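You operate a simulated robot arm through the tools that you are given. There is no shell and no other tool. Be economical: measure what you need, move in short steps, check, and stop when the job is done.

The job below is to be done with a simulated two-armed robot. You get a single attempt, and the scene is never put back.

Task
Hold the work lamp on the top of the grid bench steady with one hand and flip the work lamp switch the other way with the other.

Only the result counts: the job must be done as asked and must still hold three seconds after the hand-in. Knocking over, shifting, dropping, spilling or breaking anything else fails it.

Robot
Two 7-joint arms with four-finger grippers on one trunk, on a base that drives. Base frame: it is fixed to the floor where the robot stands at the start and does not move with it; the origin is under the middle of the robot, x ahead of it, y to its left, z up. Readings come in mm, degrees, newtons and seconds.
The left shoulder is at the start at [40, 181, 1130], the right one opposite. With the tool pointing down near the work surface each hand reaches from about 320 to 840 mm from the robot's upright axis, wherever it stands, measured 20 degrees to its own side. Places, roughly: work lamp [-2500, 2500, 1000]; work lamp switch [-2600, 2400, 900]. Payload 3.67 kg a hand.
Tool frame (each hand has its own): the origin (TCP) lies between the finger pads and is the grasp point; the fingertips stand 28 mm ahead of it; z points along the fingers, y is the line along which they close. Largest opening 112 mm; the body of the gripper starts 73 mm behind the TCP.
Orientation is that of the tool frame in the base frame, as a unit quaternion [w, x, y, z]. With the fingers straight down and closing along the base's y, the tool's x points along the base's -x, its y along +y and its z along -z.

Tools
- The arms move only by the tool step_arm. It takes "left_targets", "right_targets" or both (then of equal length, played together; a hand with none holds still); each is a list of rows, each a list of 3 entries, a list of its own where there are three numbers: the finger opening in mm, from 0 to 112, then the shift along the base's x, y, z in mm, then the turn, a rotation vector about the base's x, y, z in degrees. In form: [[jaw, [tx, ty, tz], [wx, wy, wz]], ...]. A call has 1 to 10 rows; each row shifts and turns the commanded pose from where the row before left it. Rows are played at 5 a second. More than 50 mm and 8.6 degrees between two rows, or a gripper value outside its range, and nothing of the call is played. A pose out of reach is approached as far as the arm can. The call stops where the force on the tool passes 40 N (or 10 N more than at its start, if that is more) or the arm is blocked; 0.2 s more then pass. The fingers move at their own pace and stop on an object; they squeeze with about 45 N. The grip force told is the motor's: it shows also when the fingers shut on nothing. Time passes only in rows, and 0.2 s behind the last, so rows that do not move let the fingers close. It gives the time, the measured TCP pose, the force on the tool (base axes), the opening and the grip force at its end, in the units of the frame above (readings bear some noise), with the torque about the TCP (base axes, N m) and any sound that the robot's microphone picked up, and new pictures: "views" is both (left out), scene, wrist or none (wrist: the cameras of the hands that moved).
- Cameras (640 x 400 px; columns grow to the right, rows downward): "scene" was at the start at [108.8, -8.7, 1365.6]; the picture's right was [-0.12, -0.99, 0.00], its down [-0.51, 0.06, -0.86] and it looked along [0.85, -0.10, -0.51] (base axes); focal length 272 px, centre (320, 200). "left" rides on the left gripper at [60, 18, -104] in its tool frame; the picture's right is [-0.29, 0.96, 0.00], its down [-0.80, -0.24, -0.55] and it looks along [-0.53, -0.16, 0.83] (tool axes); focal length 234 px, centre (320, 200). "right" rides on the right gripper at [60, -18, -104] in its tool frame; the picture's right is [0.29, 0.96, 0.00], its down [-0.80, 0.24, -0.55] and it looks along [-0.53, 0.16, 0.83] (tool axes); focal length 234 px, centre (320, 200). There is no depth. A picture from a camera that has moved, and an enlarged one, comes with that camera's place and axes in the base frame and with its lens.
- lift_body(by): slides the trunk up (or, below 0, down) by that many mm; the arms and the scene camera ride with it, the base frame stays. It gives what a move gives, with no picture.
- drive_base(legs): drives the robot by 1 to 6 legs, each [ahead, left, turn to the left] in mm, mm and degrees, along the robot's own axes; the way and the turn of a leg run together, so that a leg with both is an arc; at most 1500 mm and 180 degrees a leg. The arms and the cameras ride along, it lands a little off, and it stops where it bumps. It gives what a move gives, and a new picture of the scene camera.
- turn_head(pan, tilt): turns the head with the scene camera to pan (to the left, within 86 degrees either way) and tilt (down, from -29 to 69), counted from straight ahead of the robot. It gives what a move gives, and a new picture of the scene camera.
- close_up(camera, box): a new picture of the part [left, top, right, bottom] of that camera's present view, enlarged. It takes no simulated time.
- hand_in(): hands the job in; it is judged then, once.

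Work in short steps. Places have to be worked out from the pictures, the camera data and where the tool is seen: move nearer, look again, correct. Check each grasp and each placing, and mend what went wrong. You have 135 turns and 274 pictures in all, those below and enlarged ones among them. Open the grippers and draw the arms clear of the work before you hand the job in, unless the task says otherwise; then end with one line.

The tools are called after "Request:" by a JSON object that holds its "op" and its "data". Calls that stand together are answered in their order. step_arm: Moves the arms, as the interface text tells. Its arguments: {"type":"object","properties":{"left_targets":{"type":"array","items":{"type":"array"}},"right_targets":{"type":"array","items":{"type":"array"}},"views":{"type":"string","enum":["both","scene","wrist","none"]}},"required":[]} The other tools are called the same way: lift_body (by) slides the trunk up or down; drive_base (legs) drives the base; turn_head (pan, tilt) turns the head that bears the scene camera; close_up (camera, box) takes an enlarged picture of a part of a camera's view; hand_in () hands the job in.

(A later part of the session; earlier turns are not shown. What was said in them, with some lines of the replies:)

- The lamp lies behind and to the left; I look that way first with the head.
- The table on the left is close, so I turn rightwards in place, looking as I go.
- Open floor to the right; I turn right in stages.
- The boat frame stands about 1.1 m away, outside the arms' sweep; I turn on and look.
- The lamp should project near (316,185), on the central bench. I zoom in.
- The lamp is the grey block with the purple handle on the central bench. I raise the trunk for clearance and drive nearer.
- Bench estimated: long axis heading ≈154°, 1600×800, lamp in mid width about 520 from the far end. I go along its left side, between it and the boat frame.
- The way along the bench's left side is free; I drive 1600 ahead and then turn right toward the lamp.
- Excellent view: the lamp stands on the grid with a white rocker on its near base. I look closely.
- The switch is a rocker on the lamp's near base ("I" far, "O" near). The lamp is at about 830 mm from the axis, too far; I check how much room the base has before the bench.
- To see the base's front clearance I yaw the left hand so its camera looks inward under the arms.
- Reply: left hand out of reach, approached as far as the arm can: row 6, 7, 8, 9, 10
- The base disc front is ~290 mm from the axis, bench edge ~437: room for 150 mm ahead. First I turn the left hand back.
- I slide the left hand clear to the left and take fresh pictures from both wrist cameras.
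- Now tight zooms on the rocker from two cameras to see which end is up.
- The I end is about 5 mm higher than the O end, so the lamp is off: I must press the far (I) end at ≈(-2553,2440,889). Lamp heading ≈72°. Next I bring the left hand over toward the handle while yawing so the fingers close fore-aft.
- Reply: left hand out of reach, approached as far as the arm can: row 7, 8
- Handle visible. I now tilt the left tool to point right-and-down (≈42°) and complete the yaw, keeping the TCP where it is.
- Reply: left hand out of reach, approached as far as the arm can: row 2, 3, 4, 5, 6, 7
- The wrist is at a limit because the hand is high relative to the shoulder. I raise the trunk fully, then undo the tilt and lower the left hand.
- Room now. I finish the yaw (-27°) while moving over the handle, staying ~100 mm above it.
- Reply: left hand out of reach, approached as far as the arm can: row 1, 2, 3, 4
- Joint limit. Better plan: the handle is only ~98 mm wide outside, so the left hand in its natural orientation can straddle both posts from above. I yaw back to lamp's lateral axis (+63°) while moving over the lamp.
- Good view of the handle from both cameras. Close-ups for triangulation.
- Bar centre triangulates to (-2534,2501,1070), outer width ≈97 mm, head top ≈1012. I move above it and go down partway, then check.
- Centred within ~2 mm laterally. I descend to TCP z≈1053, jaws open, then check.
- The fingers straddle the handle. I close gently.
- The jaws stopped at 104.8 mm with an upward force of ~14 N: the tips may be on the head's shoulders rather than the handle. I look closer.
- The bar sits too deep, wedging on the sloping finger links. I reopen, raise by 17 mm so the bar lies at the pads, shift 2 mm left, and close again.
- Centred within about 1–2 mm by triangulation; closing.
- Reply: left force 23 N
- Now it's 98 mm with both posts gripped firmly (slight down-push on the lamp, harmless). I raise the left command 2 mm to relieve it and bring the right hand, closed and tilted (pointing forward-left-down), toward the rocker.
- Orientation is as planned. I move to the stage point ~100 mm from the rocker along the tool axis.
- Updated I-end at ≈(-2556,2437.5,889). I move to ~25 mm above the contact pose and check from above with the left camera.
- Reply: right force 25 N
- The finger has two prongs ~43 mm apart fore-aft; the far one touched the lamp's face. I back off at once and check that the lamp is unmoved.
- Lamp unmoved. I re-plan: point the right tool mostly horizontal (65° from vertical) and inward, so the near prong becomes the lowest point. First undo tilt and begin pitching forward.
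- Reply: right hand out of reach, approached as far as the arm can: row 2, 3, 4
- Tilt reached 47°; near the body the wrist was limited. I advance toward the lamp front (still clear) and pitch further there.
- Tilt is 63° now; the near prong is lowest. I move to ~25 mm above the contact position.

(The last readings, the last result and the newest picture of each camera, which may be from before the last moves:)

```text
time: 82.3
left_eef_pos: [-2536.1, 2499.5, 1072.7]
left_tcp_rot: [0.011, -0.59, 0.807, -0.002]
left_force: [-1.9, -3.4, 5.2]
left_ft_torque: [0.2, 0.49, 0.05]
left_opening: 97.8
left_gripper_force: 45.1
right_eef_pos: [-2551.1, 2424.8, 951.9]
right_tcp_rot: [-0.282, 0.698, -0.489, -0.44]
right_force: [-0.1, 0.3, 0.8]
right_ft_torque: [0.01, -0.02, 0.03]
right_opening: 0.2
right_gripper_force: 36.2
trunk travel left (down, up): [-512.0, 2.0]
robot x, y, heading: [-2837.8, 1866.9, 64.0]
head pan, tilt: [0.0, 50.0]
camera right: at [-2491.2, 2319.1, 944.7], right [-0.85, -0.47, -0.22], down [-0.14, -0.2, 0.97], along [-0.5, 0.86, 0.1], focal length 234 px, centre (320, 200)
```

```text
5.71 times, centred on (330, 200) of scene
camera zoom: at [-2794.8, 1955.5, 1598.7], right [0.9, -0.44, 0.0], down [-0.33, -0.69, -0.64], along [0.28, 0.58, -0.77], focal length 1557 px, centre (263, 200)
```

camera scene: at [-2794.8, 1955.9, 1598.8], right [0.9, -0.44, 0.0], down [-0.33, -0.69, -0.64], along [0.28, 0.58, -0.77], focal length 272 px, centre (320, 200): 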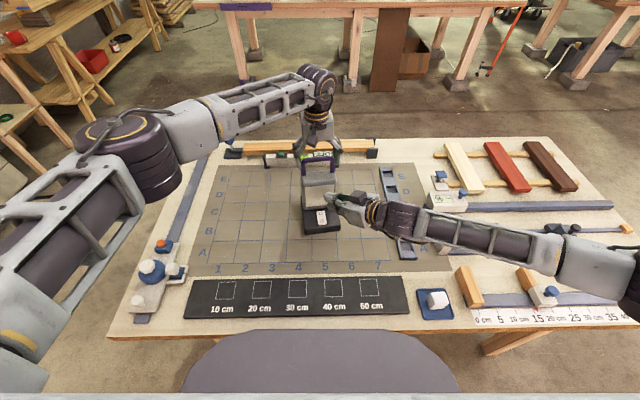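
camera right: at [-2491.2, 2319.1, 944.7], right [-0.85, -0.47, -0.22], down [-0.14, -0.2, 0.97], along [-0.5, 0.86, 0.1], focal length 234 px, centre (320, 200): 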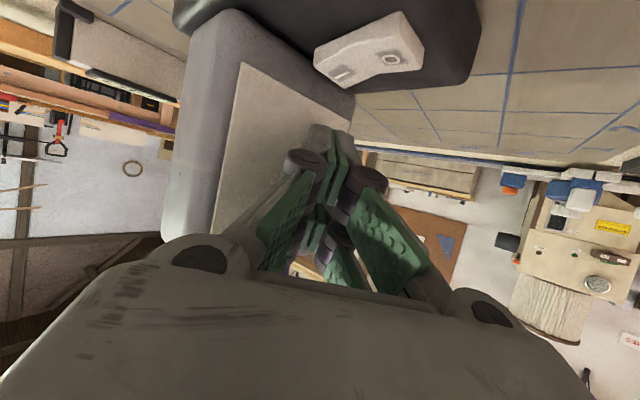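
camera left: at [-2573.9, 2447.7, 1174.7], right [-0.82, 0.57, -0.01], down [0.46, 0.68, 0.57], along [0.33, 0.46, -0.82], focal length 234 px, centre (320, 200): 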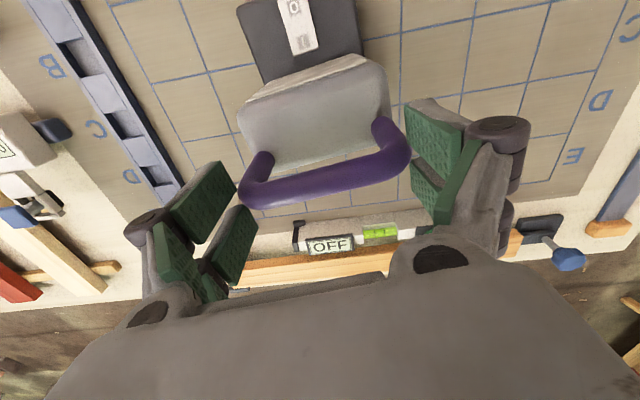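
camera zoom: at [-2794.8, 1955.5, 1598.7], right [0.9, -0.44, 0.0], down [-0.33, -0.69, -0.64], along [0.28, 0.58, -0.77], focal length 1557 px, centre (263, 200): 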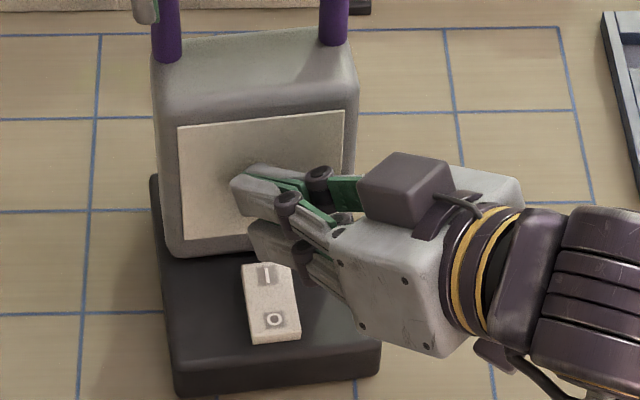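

T projects directly above the I end. I descend in small steps, watching force.

Request:
{"op": "step_arm", "data": {"right_targets": [[0, [1, 3, -5], [0, 0, 0]], [0, [0, 0, -5], [0, 0, 0]], [0, [0, 0, -5], [0, 0, 0]], [0, [0, 0, -4], [0, 0, 0]]], "views": "wrist"}}

Request:
{"op": "close_up", "data": {"camera": "scene", "box": [300, 175, 348, 217]}}

Request:
{"op": "close_up", "data": {"camera": "right", "box": [260, 0, 500, 170]}}

```text
time: 83.3
left_eef_pos: [-2536.3, 2498.4, 1073.0]
left_tcp_rot: [0.011, -0.589, 0.808, -0.001]
left_force: [0.8, 0.0, 2.8]
left_ft_torque: [0.6, 0.53, 0.21]
left_opening: 97.6
left_gripper_force: 44.6
right_eef_pos: [-2550.8, 2428.1, 932.8]
right_tcp_rot: [-0.282, 0.698, -0.489, -0.441]
right_force: [-2.1, -5.1, 1.4]
right_ft_torque: [0.13, 0.01, 0.11]
right_opening: 0.0
right_gripper_force: 35.7
trunk travel left (down, up): [-512.0, 2.0]
robot x, y, heading: [-2832.9, 1865.0, 64.1]
head pan, tilt: [0.0, 50.0]
camera right: at [-2490.3, 2322.8, 925.1], right [-0.85, -0.47, -0.22], down [-0.14, -0.2, 0.97], along [-0.5, 0.86, 0.1], focal length 234 px, centre (320, 200)
```

right: 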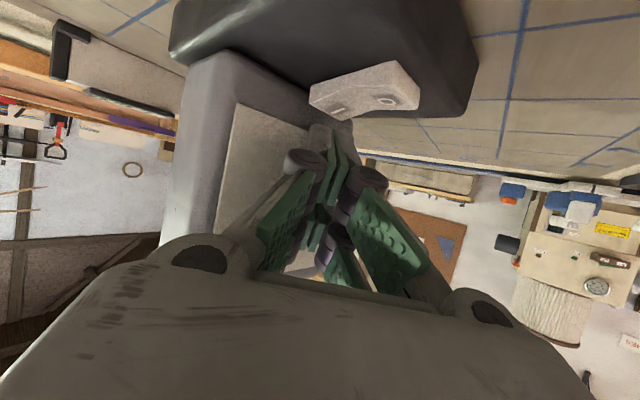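

```text
9.52 times, centred on (324, 196) of scene
camera zoom: at [-2794.7, 1955.8, 1598.7], right [0.9, -0.44, 0.0], down [-0.33, -0.69, -0.64], along [0.28, 0.58, -0.77], focal length 2595 px, centre (282, 238)
```

zoom: 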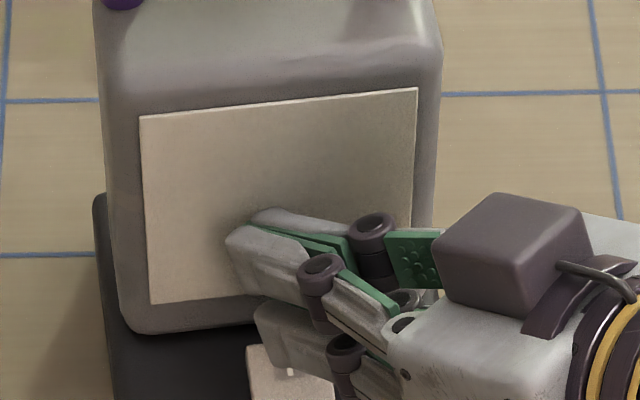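

```text
2.35 times, centred on (380, 85) of right
camera zoom: at [-2490.3, 2322.8, 925.1], right [-0.85, -0.47, -0.22], down [-0.14, -0.2, 0.97], along [-0.5, 0.86, 0.1], focal length 551 px, centre (179, 471)
```

zoom: 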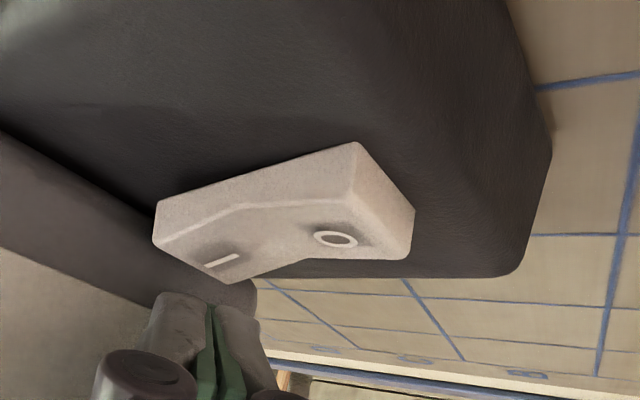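

Slight contact of the upper prong with the face (5 N). T matches the seen lower prong tip, 8 mm above the I end. I pull back 5 mm and press down.

Request:
{"op": "step_arm", "data": {"right_targets": [[0, [-1.5, -5, 0], [0, 0, 0]], [0, [0, 0, -4], [0, 0, 0]], [0, [0, 0, -4], [0, 0, 0]], [0, [0, 0, -3], [0, 0, 0]]], "views": "wrist"}}

Request:
{"op": "close_up", "data": {"camera": "right", "box": [260, 0, 500, 170]}}

```text
time: 84.3
left_eef_pos: [-2536.5, 2500.9, 1073.6]
left_tcp_rot: [0.01, -0.589, 0.808, -0.002]
left_force: [-0.6, -1.6, 7.6]
left_ft_torque: [0.3, 0.91, 0.03]
left_opening: 97.5
left_gripper_force: 45.4
right_eef_pos: [-2550.5, 2423.7, 920.9]
right_tcp_rot: [-0.283, 0.697, -0.49, -0.44]
right_force: [0.6, 0.5, 0.4]
right_ft_torque: [-0.01, -0.01, -0.01]
right_opening: 0.0
right_gripper_force: 36.0
trunk travel left (down, up): [-512.0, 2.0]
robot x, y, heading: [-2838.4, 1867.1, 64.2]
head pan, tilt: [0.0, 50.0]
heard: click
camera right: at [-2491.3, 2317.9, 913.8], right [-0.85, -0.47, -0.22], down [-0.14, -0.2, 0.97], along [-0.5, 0.86, 0.1], focal length 234 px, centre (320, 200)
```

right: 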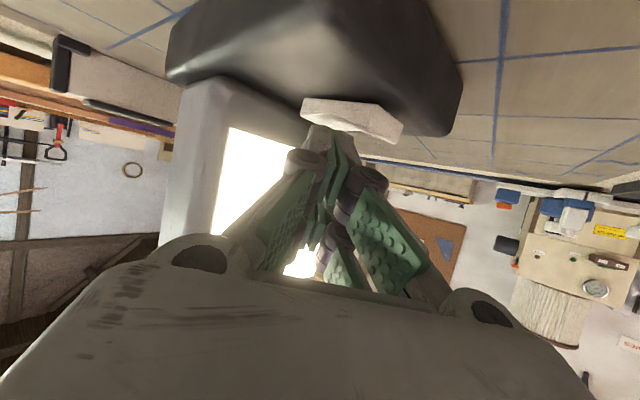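

```text
2.35 times, centred on (380, 85) of right
camera zoom: at [-2491.3, 2317.9, 913.8], right [-0.85, -0.47, -0.22], down [-0.14, -0.2, 0.97], along [-0.5, 0.86, 0.1], focal length 551 px, centre (179, 471)
```

zoom: 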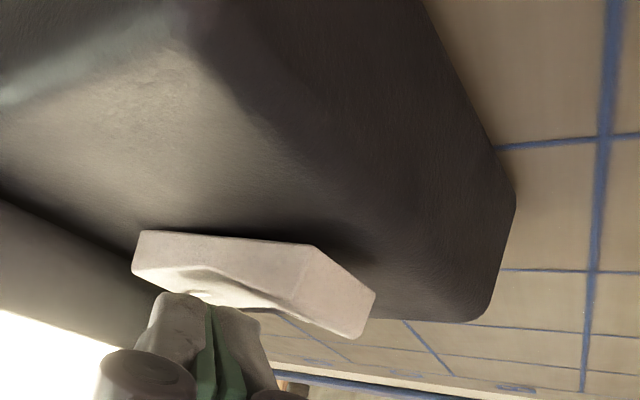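

Click heard, the lamp is lit and the rocker flipped. I withdraw the right hand: up, then back-right.

Request:
{"op": "step_arm", "data": {"right_targets": [[0, [0, -1, 10], [0, 0, 0]], [0, [0, -5, 15], [0, 0, 0]], [0, [5, -25, 20], [0, 0, 0]], [0, [10, -35, 25], [0, 0, 0]], [0, [15, -40, 25], [0, 0, 0]], [0, [20, -40, 25], [0, 0, 0]]], "views": "scene"}}

Request:
{"op": "close_up", "data": {"camera": "scene", "box": [280, 130, 370, 240]}}

```text
refused: row 6 steps farther than a row can; nothing moved
```

```text
3.64 times, centred on (325, 185) of scene
camera zoom: at [-2794.8, 1956.0, 1598.7], right [0.9, -0.44, 0.0], down [-0.33, -0.69, -0.64], along [0.28, 0.58, -0.77], focal length 991 px, centre (302, 254)
```

zoom: 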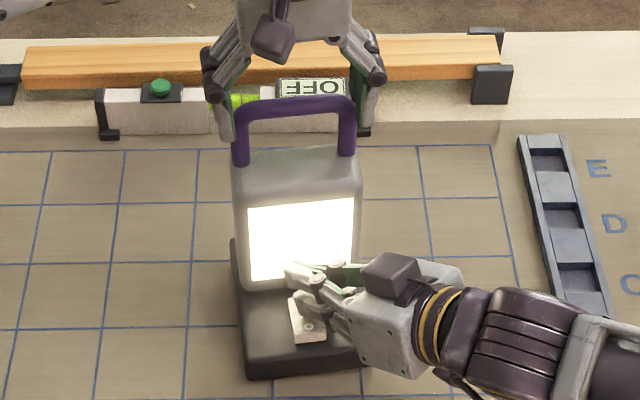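

One row was too long; I repeat with shorter rows.

Request:
{"op": "step_arm", "data": {"right_targets": [[0, [0, -1, 10], [0, 0, 0]], [0, [0, -5, 15], [0, 0, 0]], [0, [5, -25, 20], [0, 0, 0]], [0, [10, -30, 20], [0, 0, 0]], [0, [15, -35, 20], [0, 0, 0]], [0, [15, -35, 20], [0, 0, 0]]], "views": "scene"}}

Request:
{"op": "close_up", "data": {"camera": "scene", "box": [280, 130, 370, 240]}}

```text
time: 85.7
left_eef_pos: [-2536.8, 2498.8, 1072.7]
left_tcp_rot: [0.011, -0.589, 0.808, -0.002]
left_force: [-4.1, -2.1, 9.9]
left_ft_torque: [0.63, 0.25, -0.12]
left_opening: 97.6
left_gripper_force: 45.2
right_eef_pos: [-2506.9, 2292.7, 1026.4]
right_tcp_rot: [-0.282, 0.698, -0.489, -0.44]
right_force: [0.3, 0.3, -0.7]
right_ft_torque: [0.02, 0.0, 0.02]
right_opening: 0.0
right_gripper_force: 35.8
trunk travel left (down, up): [-512.0, 2.0]
robot x, y, heading: [-2835.4, 1863.6, 64.2]
head pan, tilt: [0.0, 50.0]
camera scene: at [-2794.3, 1955.6, 1598.7], right [0.9, -0.44, 0.0], down [-0.33, -0.69, -0.64], along [0.28, 0.58, -0.77], focal length 272 px, centre (320, 200)
```

scene: 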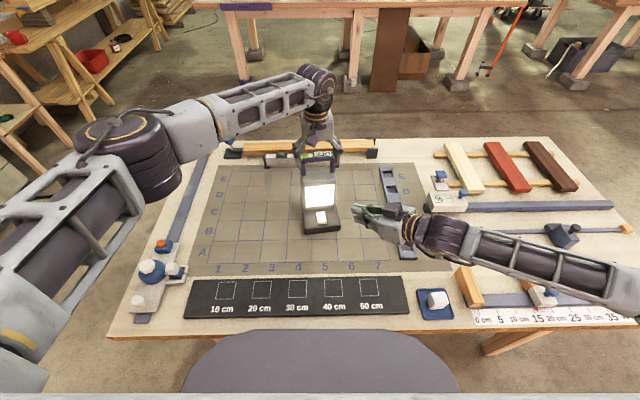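

```text
3.64 times, centred on (325, 185) of scene
camera zoom: at [-2794.3, 1955.6, 1598.7], right [0.9, -0.44, 0.0], down [-0.33, -0.69, -0.64], along [0.28, 0.58, -0.77], focal length 991 px, centre (302, 254)
```

zoom: 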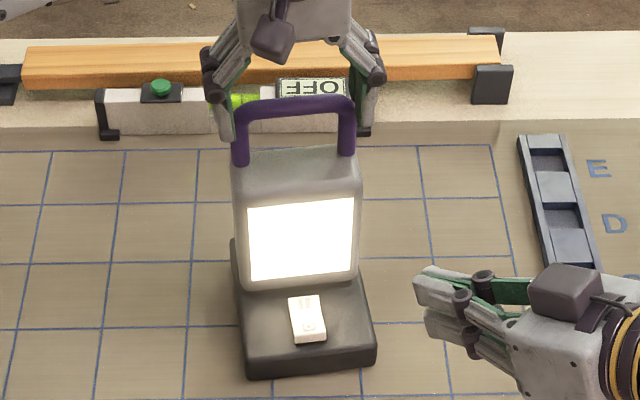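

The lamp is on. I release the left hand and raise it straight up, keeping right clear and opening it.

Request:
{"op": "step_arm", "data": {"left_targets": [[112, [0, 0, 0], [0, 0, 0]], [112, [0, 0, 0], [0, 0, 0]], [112, [0, 0, 10], [0, 0, 0]], [112, [0, 0, 20], [0, 0, 0]], [112, [0, 0, 30], [0, 0, 0]], [112, [0, 0, 40], [0, 0, 0]], [112, [0, 0, 40], [0, 0, 0]], [112, [-20, -35, 0], [0, 0, 0]], [112, [-20, -35, 0], [0, 0, 0]], [112, [-20, -35, 0], [0, 0, 0]]], "right_targets": [[0, [10, -20, 20], [0, 0, 0]], [0, [10, -20, 20], [0, 0, 0]], [40, [10, 0, 20], [0, 0, 0]], [80, [10, 0, 20], [0, 0, 0]], [112, [10, 0, 20], [0, 0, 0]], [112, [0, 0, 0], [0, 0, 0]], [112, [0, 0, 0], [0, 0, 0]], [112, [0, 0, 0], [0, 0, 0]], [112, [0, 0, 0], [0, 0, 0]], [112, [0, 0, 0], [0, 0, 0]]], "views": "scene"}}

Request:
{"op": "close_up", "data": {"camera": "scene", "box": [270, 110, 380, 250]}}

```text
time: 87.9
left_eef_pos: [-2594.7, 2394.1, 1212.3]
left_tcp_rot: [0.01, -0.59, 0.808, -0.002]
left_force: [0.4, 0.6, 0.2]
left_ft_torque: [0.02, -0.01, 0.0]
left_opening: 111.8
left_gripper_force: 0.1
right_eef_pos: [-2456.2, 2251.9, 1127.0]
right_tcp_rot: [-0.283, 0.698, -0.49, -0.439]
right_force: [0.1, 0.2, -0.1]
right_ft_torque: [0.01, -0.05, -0.05]
right_opening: 111.8
right_gripper_force: 0.1
trunk travel left (down, up): [-512.0, 2.0]
robot x, y, heading: [-2835.9, 1869.8, 64.0]
head pan, tilt: [0.0, 50.0]
camera scene: at [-2794.7, 1956.0, 1598.7], right [0.9, -0.44, 0.0], down [-0.34, -0.69, -0.64], along [0.28, 0.58, -0.77], focal length 272 px, centre (320, 200)
```

scene: 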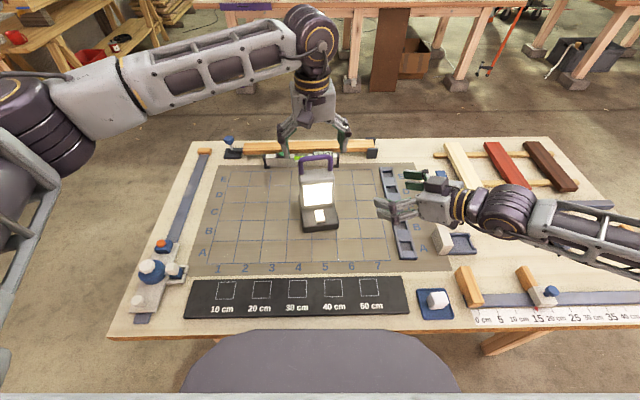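

```text
2.86 times, centred on (325, 180) of scene
camera zoom: at [-2794.7, 1956.0, 1598.7], right [0.9, -0.44, 0.0], down [-0.34, -0.69, -0.64], along [0.28, 0.58, -0.77], focal length 778 px, centre (306, 257)
```

zoom: 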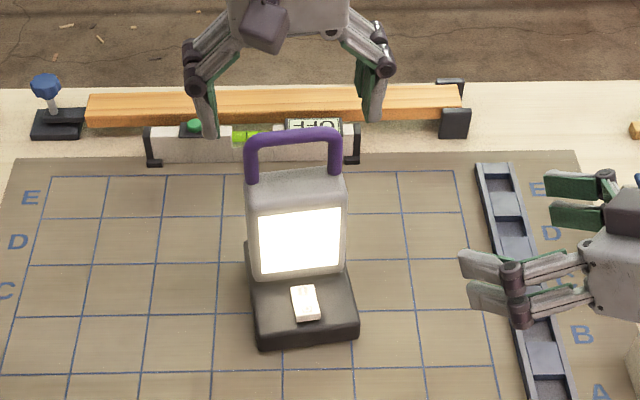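

The lamp stands upright and lit, both hands are open and clear, and the other items look untouched. I hand in.

Request:
{"op": "hand_in", "data": {}}

```text
The job is handed in.
```

The work lamp is switched on: I held its handle with the left hand and flipped the rocker from O to I with the right. There was a click and the panel lit up. The lamp stayed upright, though while I was flipping it the right hand brushed its face and it may have shifted a few millimetres. Both hands were open and clear of it at hand-in.
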